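You operate a simulated robot arm through the tools that you are given. There is no shell and no other tool. Be economical: measure what you need, move in short steps, check, and stop when the job is done.

You run a simulated robot arm. Do the job below in one go: nothing can be reset, and whatever is moved stays where it is left.

## Task
Fetch the blue tape roll and set it on top of the rubber pad on the top of the green bench.
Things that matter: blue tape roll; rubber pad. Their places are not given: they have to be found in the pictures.

The check looks at the end state, three seconds after you hand in, the way a careful person would. Anything else that was tipped, shoved, dropped, spilled or broken makes it a failure.

## Robot
A 7-joint arm with a two-finger parallel gripper, fixed in place. Base frame: the origin is at the foot of the arm, x ahead of it, y to its left, z up; the work surface is at about z = -0.3. Readings come in cm, rad, newtons and seconds.
With the tool pointing down near the work surface it reaches from about 24 to 62 cm from the base axis. Its first joint turns from -1.152 to 1.152 rad. Payload 2.6 kg.
The TCP is the grasp point between the finger pads, 3 cm short of the fingertips. In the tool frame z runs along the fingers and y along their closing line. The gripper opens to 9.4 cm. The fingers are 2.8 cm wide and 1 cm thick; the gripper's body (5 by 9.6 cm) begins 5.5 cm behind the TCP.
Orientation is that of the tool frame in the base frame, as [roll, pitch, yaw] about the fixed x, y, z axes, in that order (R = Rz(yaw) Ry(pitch) Rx(roll)). With the fingers straight down and closing along the base's y, the tool's x points along the base's -x, its y along +y and its z along -z.

## Interface
- The arm moves only by the tool nudge_tool. Its argument "targets" is a list of rows, each a list of 5 numbers: the shift along the tool's x, y, z in cm, then the turn about the tool's z in degrees, then the finger opening in cm, from 0 to 9.4. In form: [[x, y, z, twist, grip], ...]. A call has 1 to 20 rows; each row shifts and turns the commanded pose from where the row before left it, along the tool's axes as they then stand. A row lasts 0.2 s, in which the tool goes at most 5 cm and 0.15 rad; a call with a longer step from one row to the next is refused whole, and so is a gripper value outside its range. A pose out of reach is approached as far as the arm can. The call stops where the force on the tool passes 40 N (or 10 N more than at its start, if that is more) or the arm is blocked; 0.2 s more then pass. The fingers move at their own pace (about 7.2 cm/s each) and stop on an object; they squeeze with about 27 N. The grip force told is the motor's: it shows also when the fingers shut on nothing. Time passes only in rows, and 0.2 s behind the last, so rows that do not move let the fingers close. It gives the time, the measured TCP pose, the force on the tool (base axes), the opening and the grip force at its end, in the units of the frame above (readings bear some noise).
- Cameras (640 x 400 px; columns grow to the right, rows downward): "scene" is fixed at [1.94, 41.81, 57.41]; the picture's right is [-0.90, -0.44, 0.00], its down [-0.21, 0.44, -0.87] and it looks along [0.38, -0.78, -0.49] (base axes); focal length 375 px, centre (320, 200). "wrist" rides on the gripper at [-3.7, 0, -5.8] in the tool frame; the picture's right is [0.00, -1.00, 0.00], its down [0.97, 0.00, -0.24] and it looks along [0.24, 0.00, 0.97] (tool axes); focal length 218 px, centre (320, 200).
- camera(camera): a new picture of that camera. It takes no simulated time.
- pixel_to_xyz(camera, pixels): for up to 12 pixels [column, row] of the newest picture of that camera ("zoom" is the newest enlarged one), the place [x, y, z] in the base frame of the surface seen there, good to about 0.2 cm. It takes no simulated time.
- inspect(camera, box): a new picture of the part [left, top, right, bottom] of that camera's present view, enlarged. It takes no simulated time.
- sign_off(): hands the job in; it is judged then, once.

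Go step by step. Measure first, check grasps and placings, and put right what went wrong. The budget is 60 turns and 22 pictures, counting those below and the enlarged ones. Unless the task says otherwise, let go and move clear before handing in, and close with one line.

The tools are called after "Request:" as a command line: name --pt "numbers of a row" for each row, then --argument value for the rest, lists and objects as JSON in quotes. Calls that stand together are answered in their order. nudge_tool: Moves the arm, as the interface text tells. Its arguments: {"type":"object","properties":{"targets":{"type":"array","items":{"type":"array","items":{"type":"number"}}}},"required":["targets"]} The other tools are called the same way: camera (camera) takes a picture; pixel_to_xyz (camera, pixels) gives the place of the surface under pixels of a picture; inspect (camera, box) takes an enlarged picture of a part of a camera's view; sign_off () hands the job in.

At the start:

```text
clock: 0.0
eef_pos: [40.33, -2.49, 27.93]
orientation: [3.141, 0.0, 3.141]
contact_force: [0.2, -0.7, 0.1]
grip_width: 9.42
gripper_force: 0.1
```

scene: 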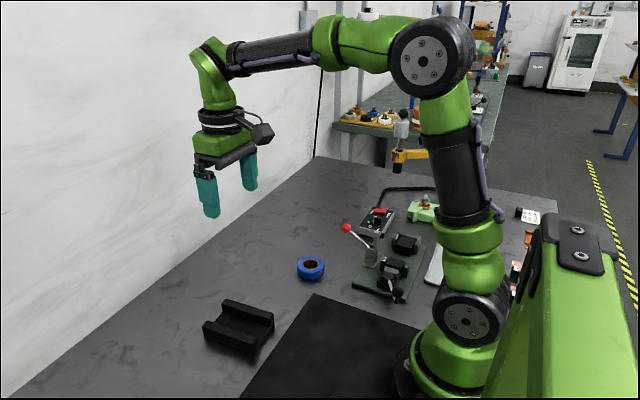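
wrist: 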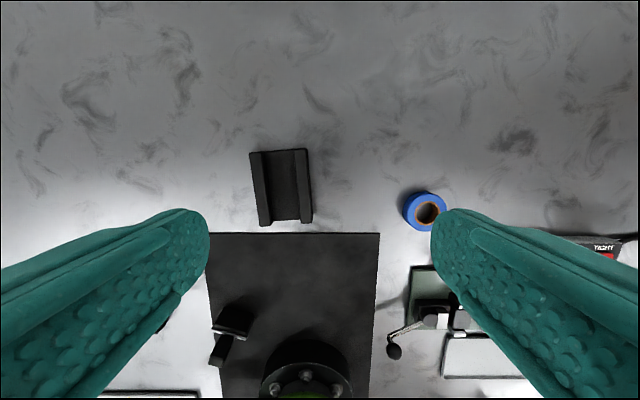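

The scene shows the blue tape roll at about (311,268) and a large black sheet at about (330,350), with a green fixture at (385,270). I'll enlarge these to work out which one is the rubber pad.

Request:
inspect --camera "scene" --box '[180, 180, 560, 400]'

Request:
inspect --camera "wrist" --box '[100, 140, 640, 400]'

Request:
pixel_to_xyz --camera "scene" --pixels '[[311, 264], [311, 278], [299, 268], [323, 268], [314, 296], [330, 350], [240, 325], [365, 285], [420, 214], [437, 262], [200, 350], [385, 115]]'

Request:
pixel_to_xyz --camera "wrist" --pixels '[[290, 290], [212, 240], [375, 240], [370, 390], [425, 210], [408, 208], [425, 194], [287, 190], [400, 280], [425, 300], [232, 322], [425, 228]]'

```text
1.68 times, centred on (370, 290) of scene
```

zoom: 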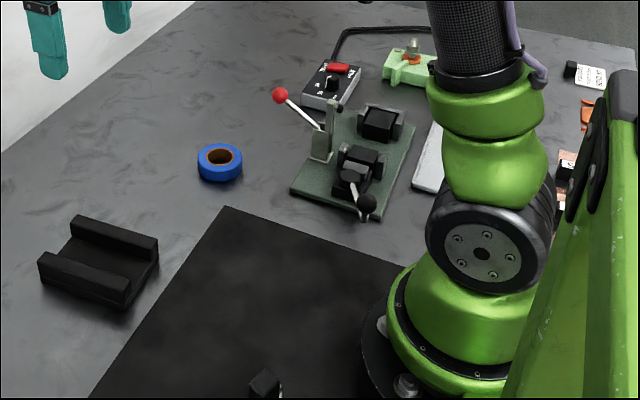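

```text
1.19 times, centred on (370, 270) of wrist
```

zoom: 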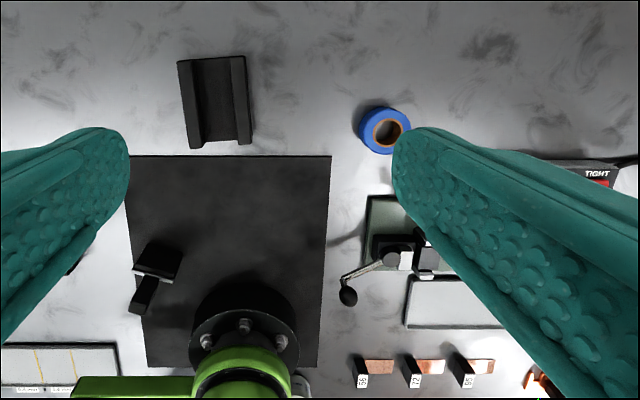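

```text
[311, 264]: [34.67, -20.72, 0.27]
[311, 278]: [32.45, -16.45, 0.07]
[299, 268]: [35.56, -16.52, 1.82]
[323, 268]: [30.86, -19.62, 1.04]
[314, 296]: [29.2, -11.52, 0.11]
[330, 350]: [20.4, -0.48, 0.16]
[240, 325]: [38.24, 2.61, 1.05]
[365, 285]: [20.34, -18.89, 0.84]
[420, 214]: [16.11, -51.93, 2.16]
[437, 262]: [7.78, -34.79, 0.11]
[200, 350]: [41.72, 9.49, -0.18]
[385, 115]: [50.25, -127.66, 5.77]
```

```text
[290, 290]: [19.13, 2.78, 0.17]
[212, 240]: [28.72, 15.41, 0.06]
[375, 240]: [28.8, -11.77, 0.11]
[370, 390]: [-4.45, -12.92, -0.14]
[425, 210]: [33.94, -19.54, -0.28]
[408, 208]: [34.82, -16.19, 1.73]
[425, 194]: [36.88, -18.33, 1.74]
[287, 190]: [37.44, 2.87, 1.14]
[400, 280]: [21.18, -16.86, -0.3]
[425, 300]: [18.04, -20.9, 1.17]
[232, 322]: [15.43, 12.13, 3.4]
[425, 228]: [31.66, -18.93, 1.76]
```

The black sheet (z≈0.1, around the arm's foot) isn't clearly on a green bench, and there is a large green structure at scene (570,320). I'll measure that structure, then move the arm to look further left.

Request:
pixel_to_xyz --camera "scene" --pixels '[[570, 320], [575, 230], [585, 256], [520, 380], [630, 380], [600, 290], [550, 235], [515, 300], [610, 340], [445, 380]]'

Request:
inspect --camera "scene" --box '[480, 190, 640, 400]'

Request:
nudge_tool --pt "0 4 0 0 9.4" --pt "0 4 0 0 9.4" --pt "0 4 0 0 9.4" --pt "0 4 0 0 9.4" --pt "0 4 0 0 9.4" --pt "0 4 0 0 9.4"

Request:
camera --camera "wrist"

```text
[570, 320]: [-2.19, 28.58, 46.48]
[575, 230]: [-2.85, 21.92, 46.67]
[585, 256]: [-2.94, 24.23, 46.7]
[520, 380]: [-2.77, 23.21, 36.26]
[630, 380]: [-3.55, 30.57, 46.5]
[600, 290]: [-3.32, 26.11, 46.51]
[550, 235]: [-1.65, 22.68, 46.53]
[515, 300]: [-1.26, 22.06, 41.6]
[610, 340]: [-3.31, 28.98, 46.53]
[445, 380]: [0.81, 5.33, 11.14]
```

```text
1.90 times, centred on (560, 295) of scene
```

zoom: 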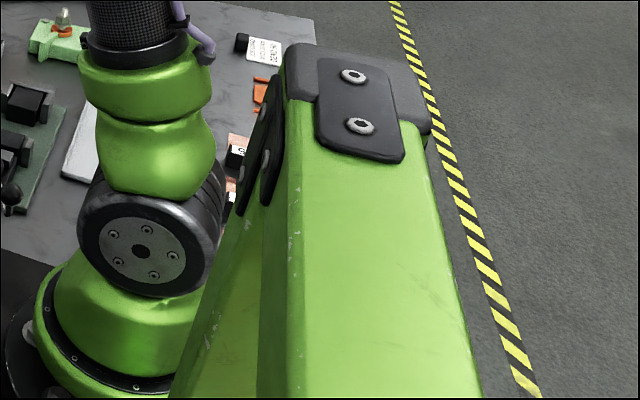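

```text
clock: 1.4
eef_pos: [39.98, 21.56, 27.99]
orientation: [-3.141, -0.001, -3.14]
contact_force: [0.0, -0.3, -0.1]
grip_width: 9.39
gripper_force: 0.1
```

```text
16 pictures are left
```

wrist: 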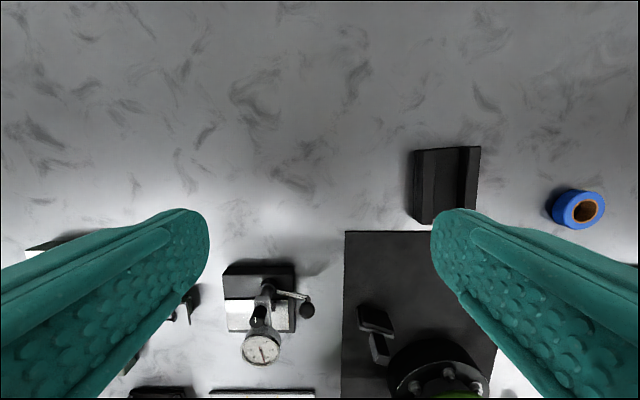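

So far the left side shows a dial gauge at (262,320), with more objects behind the left finger near (60,240) and (170,310). I'll move further left to see them.

Request:
nudge_tool --pt "1 4 0 0 9.4" --pt "2 4 0 0 9.4" --pt "2 4 0 0 9.4" --pt "2 4 0 0 9.4" --pt "2 3 0 0 9.4"

Request:
camera --camera "wrist"

Request:
camera --camera "scene"

```text
clock: 2.6
eef_pos: [31.27, 40.63, 28.19]
orientation: [3.141, -0.001, -3.142]
contact_force: [-0.2, 0.4, -0.6]
grip_width: 9.4
gripper_force: 0.1
```

```text
15 pictures are left
```

wrist: 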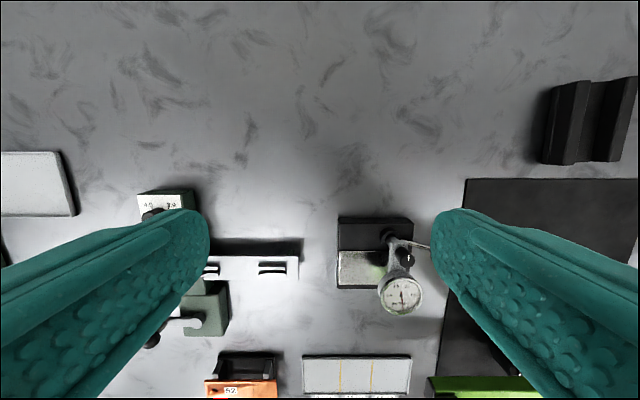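

```text
14 pictures are left
```

scene: 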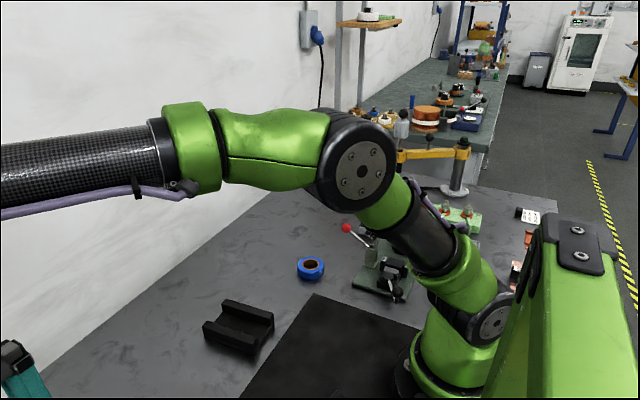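

Nothing seen so far is an obvious green bench. I'll measure the green edge at wrist (480,388), the green parts at (205,305) and (165,200), and the white slabs.

Request:
pixel_to_xyz --camera "wrist" --pixels '[[480, 388], [480, 378], [435, 390], [205, 310], [165, 195], [30, 180], [375, 235], [250, 265], [355, 375], [245, 365], [240, 388], [4, 255]]'

Request:
inspect --camera "wrist" --box '[0, 130, 440, 400]'

Request:
inspect --camera "scene" --box '[300, 170, 560, 330]'

```text
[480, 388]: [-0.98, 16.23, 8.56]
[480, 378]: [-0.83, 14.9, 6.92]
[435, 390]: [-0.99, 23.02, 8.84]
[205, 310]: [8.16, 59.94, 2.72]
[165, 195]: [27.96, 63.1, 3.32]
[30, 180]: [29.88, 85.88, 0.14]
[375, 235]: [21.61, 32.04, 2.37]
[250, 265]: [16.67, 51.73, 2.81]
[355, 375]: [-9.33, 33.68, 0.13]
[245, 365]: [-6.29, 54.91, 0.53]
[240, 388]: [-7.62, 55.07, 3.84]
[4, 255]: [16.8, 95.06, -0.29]
```

```text
1.45 times, centred on (220, 265) of wrist
```

zoom: 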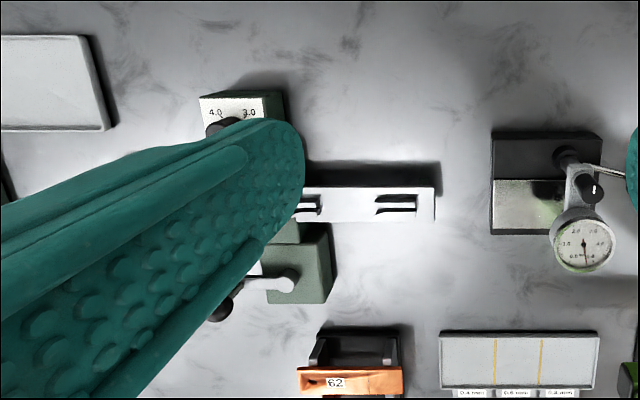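

```text
2.46 times, centred on (430, 250) of scene
```

zoom: 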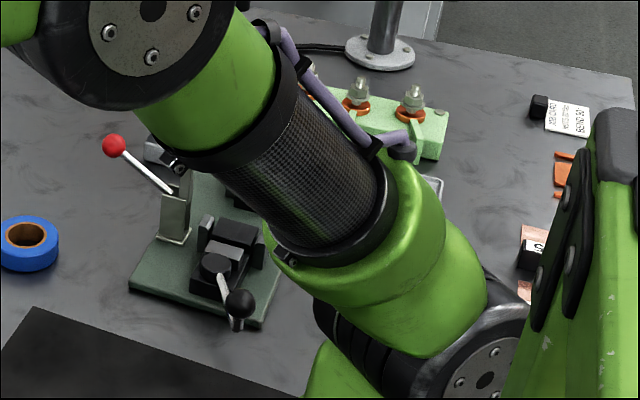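

The left side has gauges, boxes and a green switch block, but no green bench carrying a pad. I'll swing right to look at the green fixtures near (20,-20) and (16,-52).

Request:
nudge_tool --pt "-2 -4 0 0 9.4" --pt "-2 -4 0 0 9.4" --pt "-1 -4 0 0 9.4" --pt "-1 -4.5 0 0 9.4" --pt "-1 -4.5 0 0 9.4" --pt "0 -4.5 0 0 9.4" --pt "0 -4.5 0 0 9.4" --pt "0 -4.5 0 0 9.4" --pt "0 -4.5 0 0 9.4" --pt "0 -4.5 0 0 9.4" --pt "0 -4.5 0 0 9.4" --pt "1 -4.5 0 0 9.4" --pt "1 -4.5 0 0 9.4" --pt "1 -4.5 0 0 9.4" --pt "1 -4.5 0 0 9.4" --pt "1 -4.5 0 0 9.4"

Request:
camera --camera "wrist"

Request:
camera --camera "scene"

```text
clock: 6.0
eef_pos: [33.38, -30.31, 28.01]
orientation: [-3.141, 0.001, -3.141]
contact_force: [-0.8, 0.1, 0.0]
grip_width: 9.39
gripper_force: 0.1
```

```text
11 pictures are left
```

wrist: 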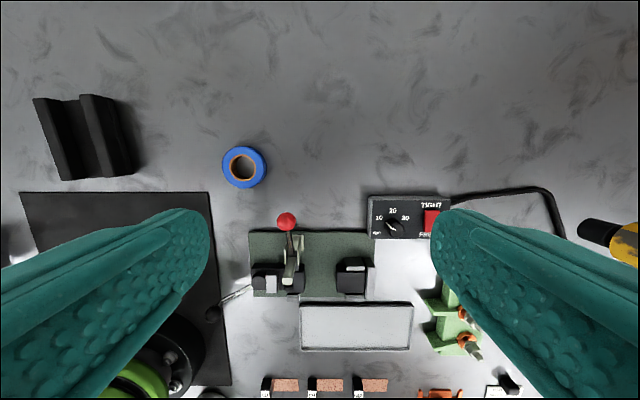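

```text
10 pictures are left
```

scene: 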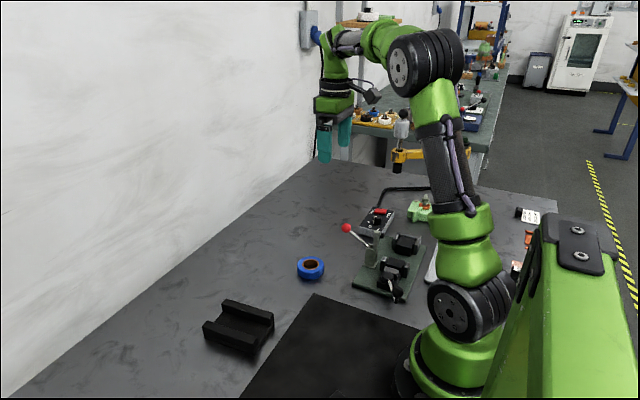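

The tape sits at wrist (244,167), and the two black candidates are the channelled block at (85,137) and the flat sheet at (120,230). I'll enlarge both and measure them.

Request:
inspect --camera "scene" --box '[190, 240, 430, 400]'

Request:
pixel_to_xyz --camera "zoom" --pixels '[[50, 220], [190, 190], [80, 170], [120, 205], [160, 230], [150, 262], [205, 205], [90, 160], [45, 215], [120, 180], [330, 180], [350, 370]]'

Request:
inspect --camera "wrist" --box '[220, 180, 520, 380]'

```text
2.50 times, centred on (310, 320) of scene
```

zoom: 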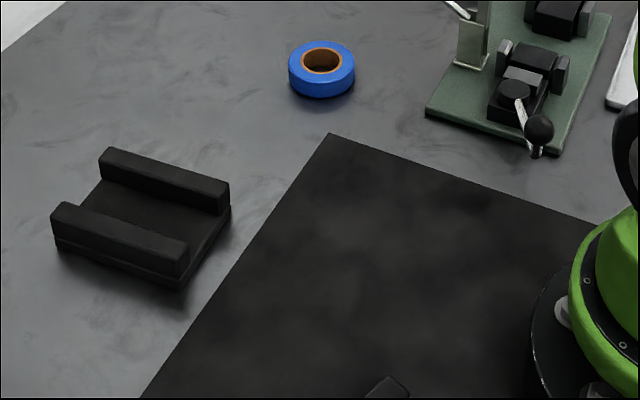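

```text
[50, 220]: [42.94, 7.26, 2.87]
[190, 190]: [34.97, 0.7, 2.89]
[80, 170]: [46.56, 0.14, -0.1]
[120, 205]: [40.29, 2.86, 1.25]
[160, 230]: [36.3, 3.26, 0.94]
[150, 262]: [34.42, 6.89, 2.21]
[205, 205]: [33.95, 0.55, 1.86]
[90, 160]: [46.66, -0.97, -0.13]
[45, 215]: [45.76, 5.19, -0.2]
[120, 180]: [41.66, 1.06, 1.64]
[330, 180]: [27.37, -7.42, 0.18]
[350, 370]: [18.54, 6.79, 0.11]
```

```text
2.00 times, centred on (370, 280) of wrist
```

zoom: 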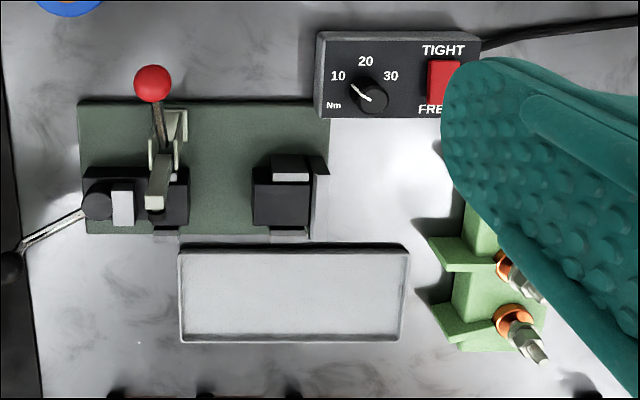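

The block at about (38,3) has a floor at z≈1 and rails at z≈2.9. The flat sheet is at z≈0.15, about 0.4 cm above the table. I'll get a closer look at both from above before choosing.

Request:
nudge_tool --pt "-1 4 0 0 9.4" --pt "-1 4 0 0 9.4" --pt "-1 4 1 0 9.4" --pt "-1 4 1 0 9.4" --pt "-1 4 1 0 9.4" --pt "0 4 2 0 9.4" --pt "0 4 2 0 9.4" --pt "0 4.5 2 0 9.4" --pt "0 0 2 0 9.4"

Request:
camera --camera "wrist"

```text
clock: 8.0
eef_pos: [38.24, 2.45, 16.73]
orientation: [3.141, -0.001, -3.141]
contact_force: [-0.3, -1.1, 0.4]
grip_width: 9.41
gripper_force: 0.2
```

```text
7 pictures are left
```

wrist: 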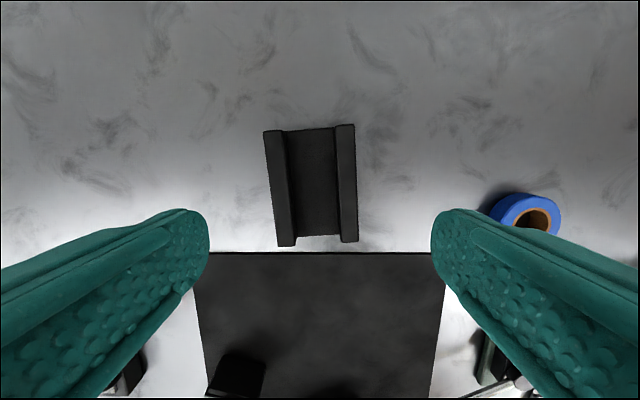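

Request:
inspect --camera "wrist" --box '[240, 110, 400, 270]'

Request:
pixel_to_xyz --camera "wrist" --pixels '[[270, 140], [345, 135], [284, 238], [349, 235], [292, 190], [333, 185], [314, 215], [314, 135], [280, 190], [347, 185], [314, 180], [510, 200]]'

```text
2.50 times, centred on (320, 190) of wrist
```

zoom: 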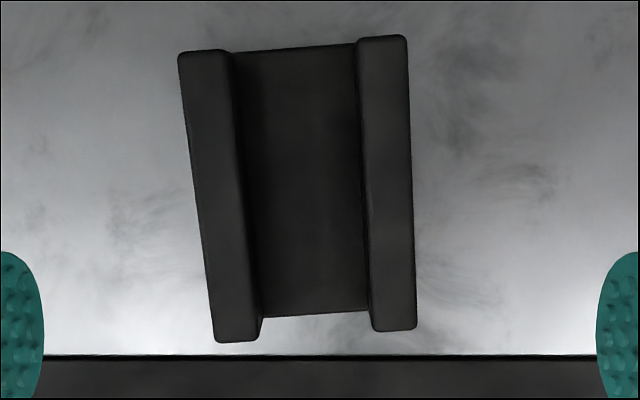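

```text
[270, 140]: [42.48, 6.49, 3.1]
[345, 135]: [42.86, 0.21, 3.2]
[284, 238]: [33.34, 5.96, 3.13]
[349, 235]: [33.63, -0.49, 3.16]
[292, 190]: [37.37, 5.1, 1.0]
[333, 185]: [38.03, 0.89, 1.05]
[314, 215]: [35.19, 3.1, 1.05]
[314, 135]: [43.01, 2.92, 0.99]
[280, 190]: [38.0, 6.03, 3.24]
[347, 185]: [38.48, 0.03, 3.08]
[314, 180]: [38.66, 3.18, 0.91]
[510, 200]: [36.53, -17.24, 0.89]
```

The block's rails (tops at z≈3.1, centred at y≈6.0 and 0.0) leave a gap of about 4.7 cm over a floor at z≈1. I'll go above the tape and measure its size.

Request:
nudge_tool --pt "1 -4 0 0 9.4" --pt "1 -4 0 0 9.4" --pt "1 -4 0 0 9.4" --pt "1 -4 0 0 9.4" --pt "0 -4.5 0 0 9.4" --pt "0 0 0 0 9.4"

Request:
camera --camera "wrist"

```text
clock: 9.4
eef_pos: [34.4, -17.79, 16.99]
orientation: [3.141, 0.002, -3.139]
contact_force: [-0.5, 0.1, -0.1]
grip_width: 9.4
gripper_force: 0.1
```

```text
5 pictures are left
```

wrist: 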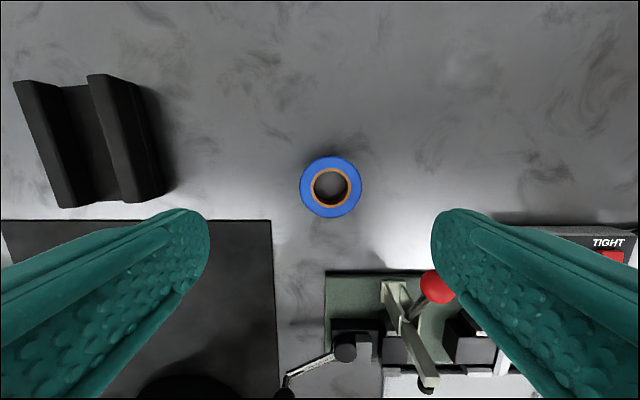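

Request:
pixel_to_xyz --camera "wrist" --pixels '[[304, 187], [358, 187], [331, 160], [331, 213], [331, 187], [437, 285], [395, 295], [360, 240], [335, 275], [410, 320], [240, 260], [331, 165]]'

```text
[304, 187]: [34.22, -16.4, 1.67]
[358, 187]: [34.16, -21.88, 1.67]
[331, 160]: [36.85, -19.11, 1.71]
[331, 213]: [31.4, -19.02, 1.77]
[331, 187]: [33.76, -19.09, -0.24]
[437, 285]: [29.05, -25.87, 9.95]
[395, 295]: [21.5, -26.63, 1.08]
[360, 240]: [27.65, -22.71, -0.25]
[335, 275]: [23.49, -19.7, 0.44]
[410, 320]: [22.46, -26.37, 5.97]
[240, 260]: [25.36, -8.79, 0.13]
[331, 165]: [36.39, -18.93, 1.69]
```

The tape is about 6 cm across, 2 cm tall and centred at (34.15,-19.1). That is wider than the block's gap. I'll take one strong enlargement showing the block beside the sheet to compare their materials.

Request:
inspect --camera "scene" --box '[200, 290, 320, 365]'

```text
5.33 times, centred on (260, 328) of scene
```

zoom: 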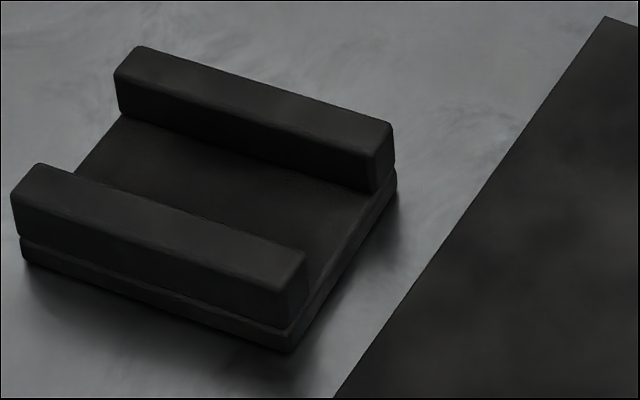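

The block is a thick rubber-like pad with two ribs, loose and squarely in the arm's working zone. The flat sheet lies under the arm's own foot and is mostly out of reach, so I take the block as the rubber pad. I'll measure its rib edges and start descending on the tape.

Request:
pixel_to_xyz --camera "zoom" --pixels '[[145, 50], [390, 127], [118, 78], [370, 153], [42, 168], [300, 252], [20, 200], [280, 285], [245, 105], [160, 210], [250, 170], [270, 180]]'

Request:
nudge_tool --pt "0.25 -1.3 2 0 9.4" --pt "0 0 3 0 9.4" --pt "0 0 3 0 9.4" --pt "0 0 2 0 9.4" --pt "0 0 0 0 9.4"

```text
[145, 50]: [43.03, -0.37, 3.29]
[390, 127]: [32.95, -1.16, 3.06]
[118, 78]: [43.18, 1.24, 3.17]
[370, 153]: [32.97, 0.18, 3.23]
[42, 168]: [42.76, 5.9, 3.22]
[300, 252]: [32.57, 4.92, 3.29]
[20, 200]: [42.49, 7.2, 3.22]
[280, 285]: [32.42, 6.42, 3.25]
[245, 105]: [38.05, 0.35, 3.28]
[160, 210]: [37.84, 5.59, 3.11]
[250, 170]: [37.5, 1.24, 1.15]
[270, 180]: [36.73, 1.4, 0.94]
```

```text
clock: 10.6
eef_pos: [34.09, -19.14, 7.07]
orientation: [3.14, 0.0, -3.141]
contact_force: [-0.4, -0.1, 0.5]
grip_width: 9.41
gripper_force: 0.1
```

The ribs' inner edges at x=38 are y≈0.7 and 5.4, with tops at z≈3.2, so the tape should be centred at (37.9,3.05). The gripper is over the tape, so I'll lower to z≈3.05 and close.

Request:
nudge_tool --pt "0 0 2 0 9.4" --pt "0 0 1.5 0 9.4" --pt "0 0 0.5 0 9.4" --pt "0 0 0 0 9.4" --pt "0 0 0 0 5" --pt "0 0 0 0 5" --pt "0 0 0 0 5" --pt "0 0 0 0 5"

```text
clock: 12.4
eef_pos: [34.19, -19.29, 3.11]
orientation: [3.141, 0.0, -3.141]
contact_force: [-0.2, 0.1, 1.3]
grip_width: 5.99
gripper_force: 27.0
```

The fingers hold at 5.99 cm with 27 N, which matches the tape. I'll lift and carry it to above the pad.

Request:
nudge_tool --pt "0 0 -2 0 5" --pt "0 0 -3 0 5" --pt "0 0 -3 0 5" --pt "-0.7 3 0 0 5" --pt "-0.7 4 0 0 5" --pt "-0.7 4 0 0 5" --pt "-0.7 4 0 0 5" --pt "-0.7 4 0 0 5" --pt "-0.2 3.3 0 0 5" --pt "0 0 0 0 5"

Request:
camera --camera "wrist"

```text
clock: 14.6
eef_pos: [37.75, 3.37, 10.75]
orientation: [3.141, 0.001, -3.14]
contact_force: [0.3, -0.8, 0.1]
grip_width: 4.97
gripper_force: 0.2
```

```text
3 pictures are left
```

wrist: 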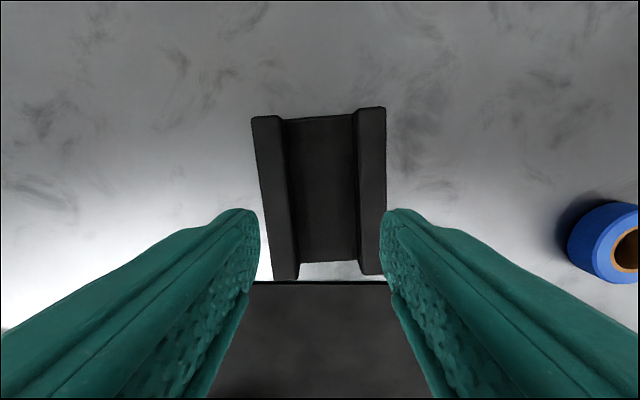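

The grip reads 4.97 with no force and the tape is still on the table at wrist (605,240), so it slipped out. I'll measure where it is now.

Request:
pixel_to_xyz --camera "wrist" --pixels '[[572, 245], [595, 215], [600, 240], [635, 205], [612, 278], [625, 250], [630, 284], [590, 230], [560, 280]]'

Request:
nudge_tool --pt "0.7 -4 0 0 9.4" --pt "0.7 -4 0 0 9.4" --pt "0.7 -4 0 0 9.4" --pt "0.7 -3 0 0 9.4" --pt "0 0 -3 0 9.4" --pt "0 0 0 0 9.4"

Request:
camera --camera "wrist"

```text
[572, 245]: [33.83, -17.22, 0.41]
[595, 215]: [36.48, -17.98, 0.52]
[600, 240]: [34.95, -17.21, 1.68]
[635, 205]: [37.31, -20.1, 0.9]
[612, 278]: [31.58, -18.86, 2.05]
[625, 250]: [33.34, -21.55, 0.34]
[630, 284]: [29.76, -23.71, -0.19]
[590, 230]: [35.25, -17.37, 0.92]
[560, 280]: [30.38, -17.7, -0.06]
```

```text
clock: 16.0
eef_pos: [35.04, -11.86, 14.35]
orientation: [3.141, 0.001, 3.141]
contact_force: [0.3, -0.3, 0.6]
grip_width: 9.39
gripper_force: 0.1
```

```text
2 pictures are left
```

wrist: 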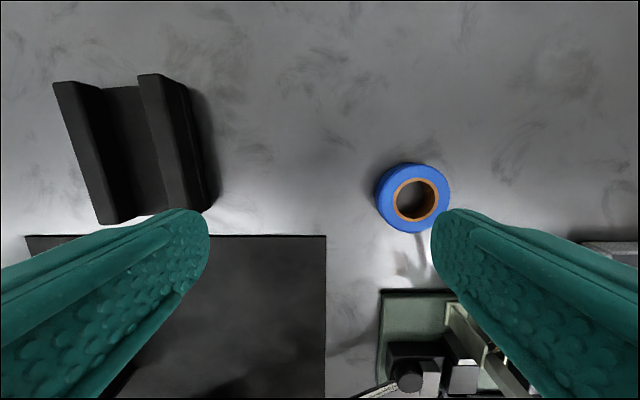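

Request:
pixel_to_xyz --camera "wrist" --pixels '[[387, 196], [445, 196], [416, 168], [416, 227], [392, 205], [438, 190], [414, 175], [416, 223]]'

```text
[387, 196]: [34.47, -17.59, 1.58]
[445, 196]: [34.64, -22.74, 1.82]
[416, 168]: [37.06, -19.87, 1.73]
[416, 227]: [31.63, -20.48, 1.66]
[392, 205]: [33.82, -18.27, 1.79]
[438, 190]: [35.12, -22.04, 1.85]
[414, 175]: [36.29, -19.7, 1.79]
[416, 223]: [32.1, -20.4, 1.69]
```

The tape is now centred at about (34.35,-20.15), still flat. I'll go back, grip about 0.35 cm lower with the full close command, and lift slowly.

Request:
nudge_tool --pt "0.3 -4.1 0 0 9.4" --pt "0.4 -4.15 0 0 9.4" --pt "0 0 3 0 9.4" --pt "0 0 3 0 9.4" --pt "0 0 3 0 9.4" --pt "0 0 1.5 0 9.4" --pt "0 0 0.6 0 9.4" --pt "0 0 0.4 0 9.4" --pt "0 0 0 0 9.4"

```text
clock: 17.9
eef_pos: [34.39, -20.14, 2.74]
orientation: [-3.141, 0.0, 3.14]
contact_force: [-0.4, 0.5, 2.0]
grip_width: 9.42
gripper_force: 0.1
stopped in row 9: the force on the tool passed its limit (the readings are from after the stop); the commanded pose is now the measured one
```

The fingertips have just touched the table at TCP z≈2.74. I'll back off slightly, close fully, and lift a little slowly.

Request:
nudge_tool --pt "0 0 -0.1 0 9.4" --pt "0 0 0 0 0" --pt "0 0 0 0 0" --pt "0 0 0 0 0" --pt "0 0 0 0 0" --pt "0 0 0 0 0" --pt "0 0 -0.3 0 0" --pt "0 0 -0.3 0 0" --pt "0 0 -0.4 0 0" --pt "0 0 -0.5 0 0" --pt "0 0 -0.5 0 0"

```text
clock: 20.3
eef_pos: [34.25, -20.24, 4.87]
orientation: [-3.141, -0.001, 3.14]
contact_force: [0.3, -0.6, -1.8]
grip_width: 5.77
gripper_force: 26.8
```

It holds this time (5.77 cm, 26.8 N, load about 1.8 N). I'll raise it further and carry it across gently.

Request:
nudge_tool --pt "0 0 -1 0 0" --pt "0 0 -1.5 0 0" --pt "0 0 -1.5 0 0" --pt "0 0 -1 0 0" --pt "-0.3 1 0 0 0" --pt "-0.3 2 0 0 0" --pt "-0.4 2.5 0 0 0" --pt "-0.4 2.5 0 0 0" --pt "-0.4 2.5 0 0 0" --pt "-0.4 2.5 0 0 0" --pt "-0.4 2.5 0 0 0" --pt "-0.4 2.5 0 0 0" --pt "-0.4 2.5 0 0 0" --pt "-0.3 1.7 0 0 0" --pt "0 1 0 0 0" --pt "0 0 0 0 0"

Request:
camera --camera "wrist"

```text
clock: 23.7
eef_pos: [38.01, 3.14, 9.54]
orientation: [-3.141, 0.0, 3.14]
contact_force: [0.4, -0.4, -0.2]
grip_width: 5.76
gripper_force: 27.1
```

```text
1 pictures are left
```

wrist: 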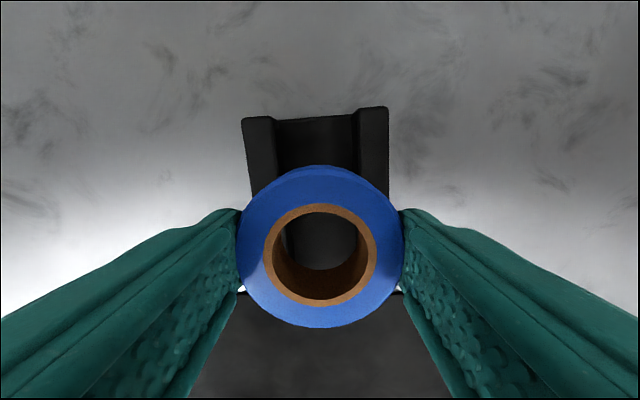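

Request:
pixel_to_xyz --camera "wrist" --pixels '[[320, 175], [320, 318], [245, 245], [395, 245], [265, 200], [378, 200], [270, 300], [370, 300], [320, 240], [262, 135], [372, 135]]'

```text
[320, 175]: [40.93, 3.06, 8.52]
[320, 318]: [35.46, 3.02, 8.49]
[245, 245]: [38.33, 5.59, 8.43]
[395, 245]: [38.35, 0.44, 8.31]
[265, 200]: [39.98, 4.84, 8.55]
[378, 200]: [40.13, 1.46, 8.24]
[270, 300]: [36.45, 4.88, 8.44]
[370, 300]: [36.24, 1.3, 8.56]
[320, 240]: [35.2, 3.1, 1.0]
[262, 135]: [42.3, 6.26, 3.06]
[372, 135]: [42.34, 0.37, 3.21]
```

The tape is level and centred at (38.2,3.05), with its underside at z≈6.45 directly over the ribs. I'll lower about 3.15 cm gently without letting go.

Request:
nudge_tool --pt "0 0 1 0 0" --pt "0 0 1 0 0" --pt "0 0 0.6 0 0" --pt "0 0 0.3 0 0" --pt "0 0 0.15 0 0" --pt "0 0 0.1 0 0" --pt "0 0 0 0 0"

```text
clock: 25.3
eef_pos: [38.09, 3.04, 6.64]
orientation: [-3.141, 0.0, 3.139]
contact_force: [0.5, 0.6, -1.1]
grip_width: 5.73
gripper_force: 26.6
```

There is no contact yet (z=6.64, load still hanging). I'll go down in tiny steps.

Request:
nudge_tool --pt "0 0 0.1 0 0" --pt "0 0 0.1 0 0" --pt "0 0 0 0 0"

```text
clock: 26.1
eef_pos: [38.02, 3.0, 6.4]
orientation: [-3.141, -0.001, 3.14]
contact_force: [-0.1, -0.2, -0.2]
grip_width: 5.74
gripper_force: 27.8
```

Request:
nudge_tool --pt "0 0 0.1 0 0" --pt "0 0 0 0 0"

```text
clock: 26.7
eef_pos: [37.91, 2.96, 6.32]
orientation: [-3.141, 0.0, 3.14]
contact_force: [0.6, -0.1, -0.8]
grip_width: 5.72
gripper_force: 26.4
```

Request:
nudge_tool --pt "0 0 0.1 0 0" --pt "0 0 0 0 0"

```text
clock: 27.3
eef_pos: [37.91, 2.93, 6.25]
orientation: [3.14, 0.001, 3.141]
contact_force: [-5.1, 1.8, 11.0]
grip_width: 5.71
gripper_force: 27.0
```

Contact with the ribs now (11 N up at z=6.25). I'll ease off a hair, open gradually, and rise clear.

Request:
nudge_tool --pt "0 0 -0.05 0 0" --pt "0 0 0 0 6.2" --pt "0 0 0 0 6.2" --pt "0 0 0 0 7" --pt "0 0 0 0 8" --pt "0 0 0 0 9.4" --pt "0 0 0 0 9.4" --pt "0 0 -1 0 9.4" --pt "0 0 -2 0 9.4" --pt "0 0 -3 0 9.4" --pt "0 0 -3 0 9.4" --pt "0 0 -3 0 9.4" --pt "0 0 0 0 9.4"

Request:
camera --camera "wrist"

```text
clock: 30.1
eef_pos: [37.91, 3.02, 18.43]
orientation: [3.14, 0.001, 3.141]
contact_force: [-0.5, 0.2, 0.4]
grip_width: 9.39
gripper_force: 0.2
```

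```text
0 pictures are left
```

wrist: 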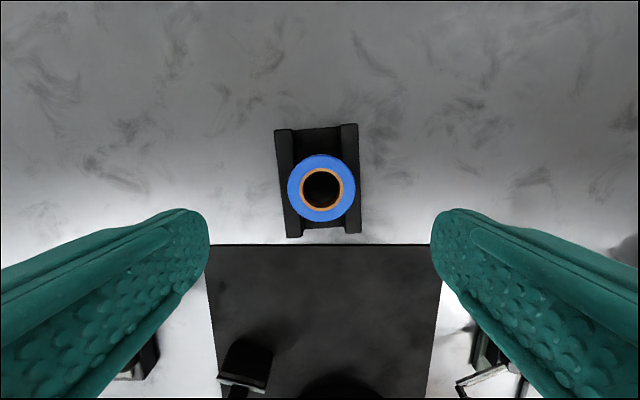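

Request:
pixel_to_xyz --camera "wrist" --pixels '[[293, 188], [349, 188], [321, 160], [321, 215], [282, 140], [349, 135], [293, 230], [352, 227]]'

```text
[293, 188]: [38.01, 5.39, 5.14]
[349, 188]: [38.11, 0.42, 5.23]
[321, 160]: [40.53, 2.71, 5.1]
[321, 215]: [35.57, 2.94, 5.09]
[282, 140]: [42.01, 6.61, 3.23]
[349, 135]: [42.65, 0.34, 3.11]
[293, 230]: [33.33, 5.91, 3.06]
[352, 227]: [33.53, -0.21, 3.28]
```

The tape lies level (top z≈5.1–5.2) across both ribs, centred at (38.05,2.9). The pad has not moved and the gripper is clear, so I'm handing in.

Request:
sign_off

```text
The job is handed in.
```

I set the blue tape roll level on the ribbed black block, released it and moved the arm clear, but whether that block is the rubber pad was a judgement call. The other candidate was the flat black sheet under the arm's foot, and I never clearly identified the "green bench". On the first lift the tape slipped and moved about 1 cm on the table; the second grasp held.
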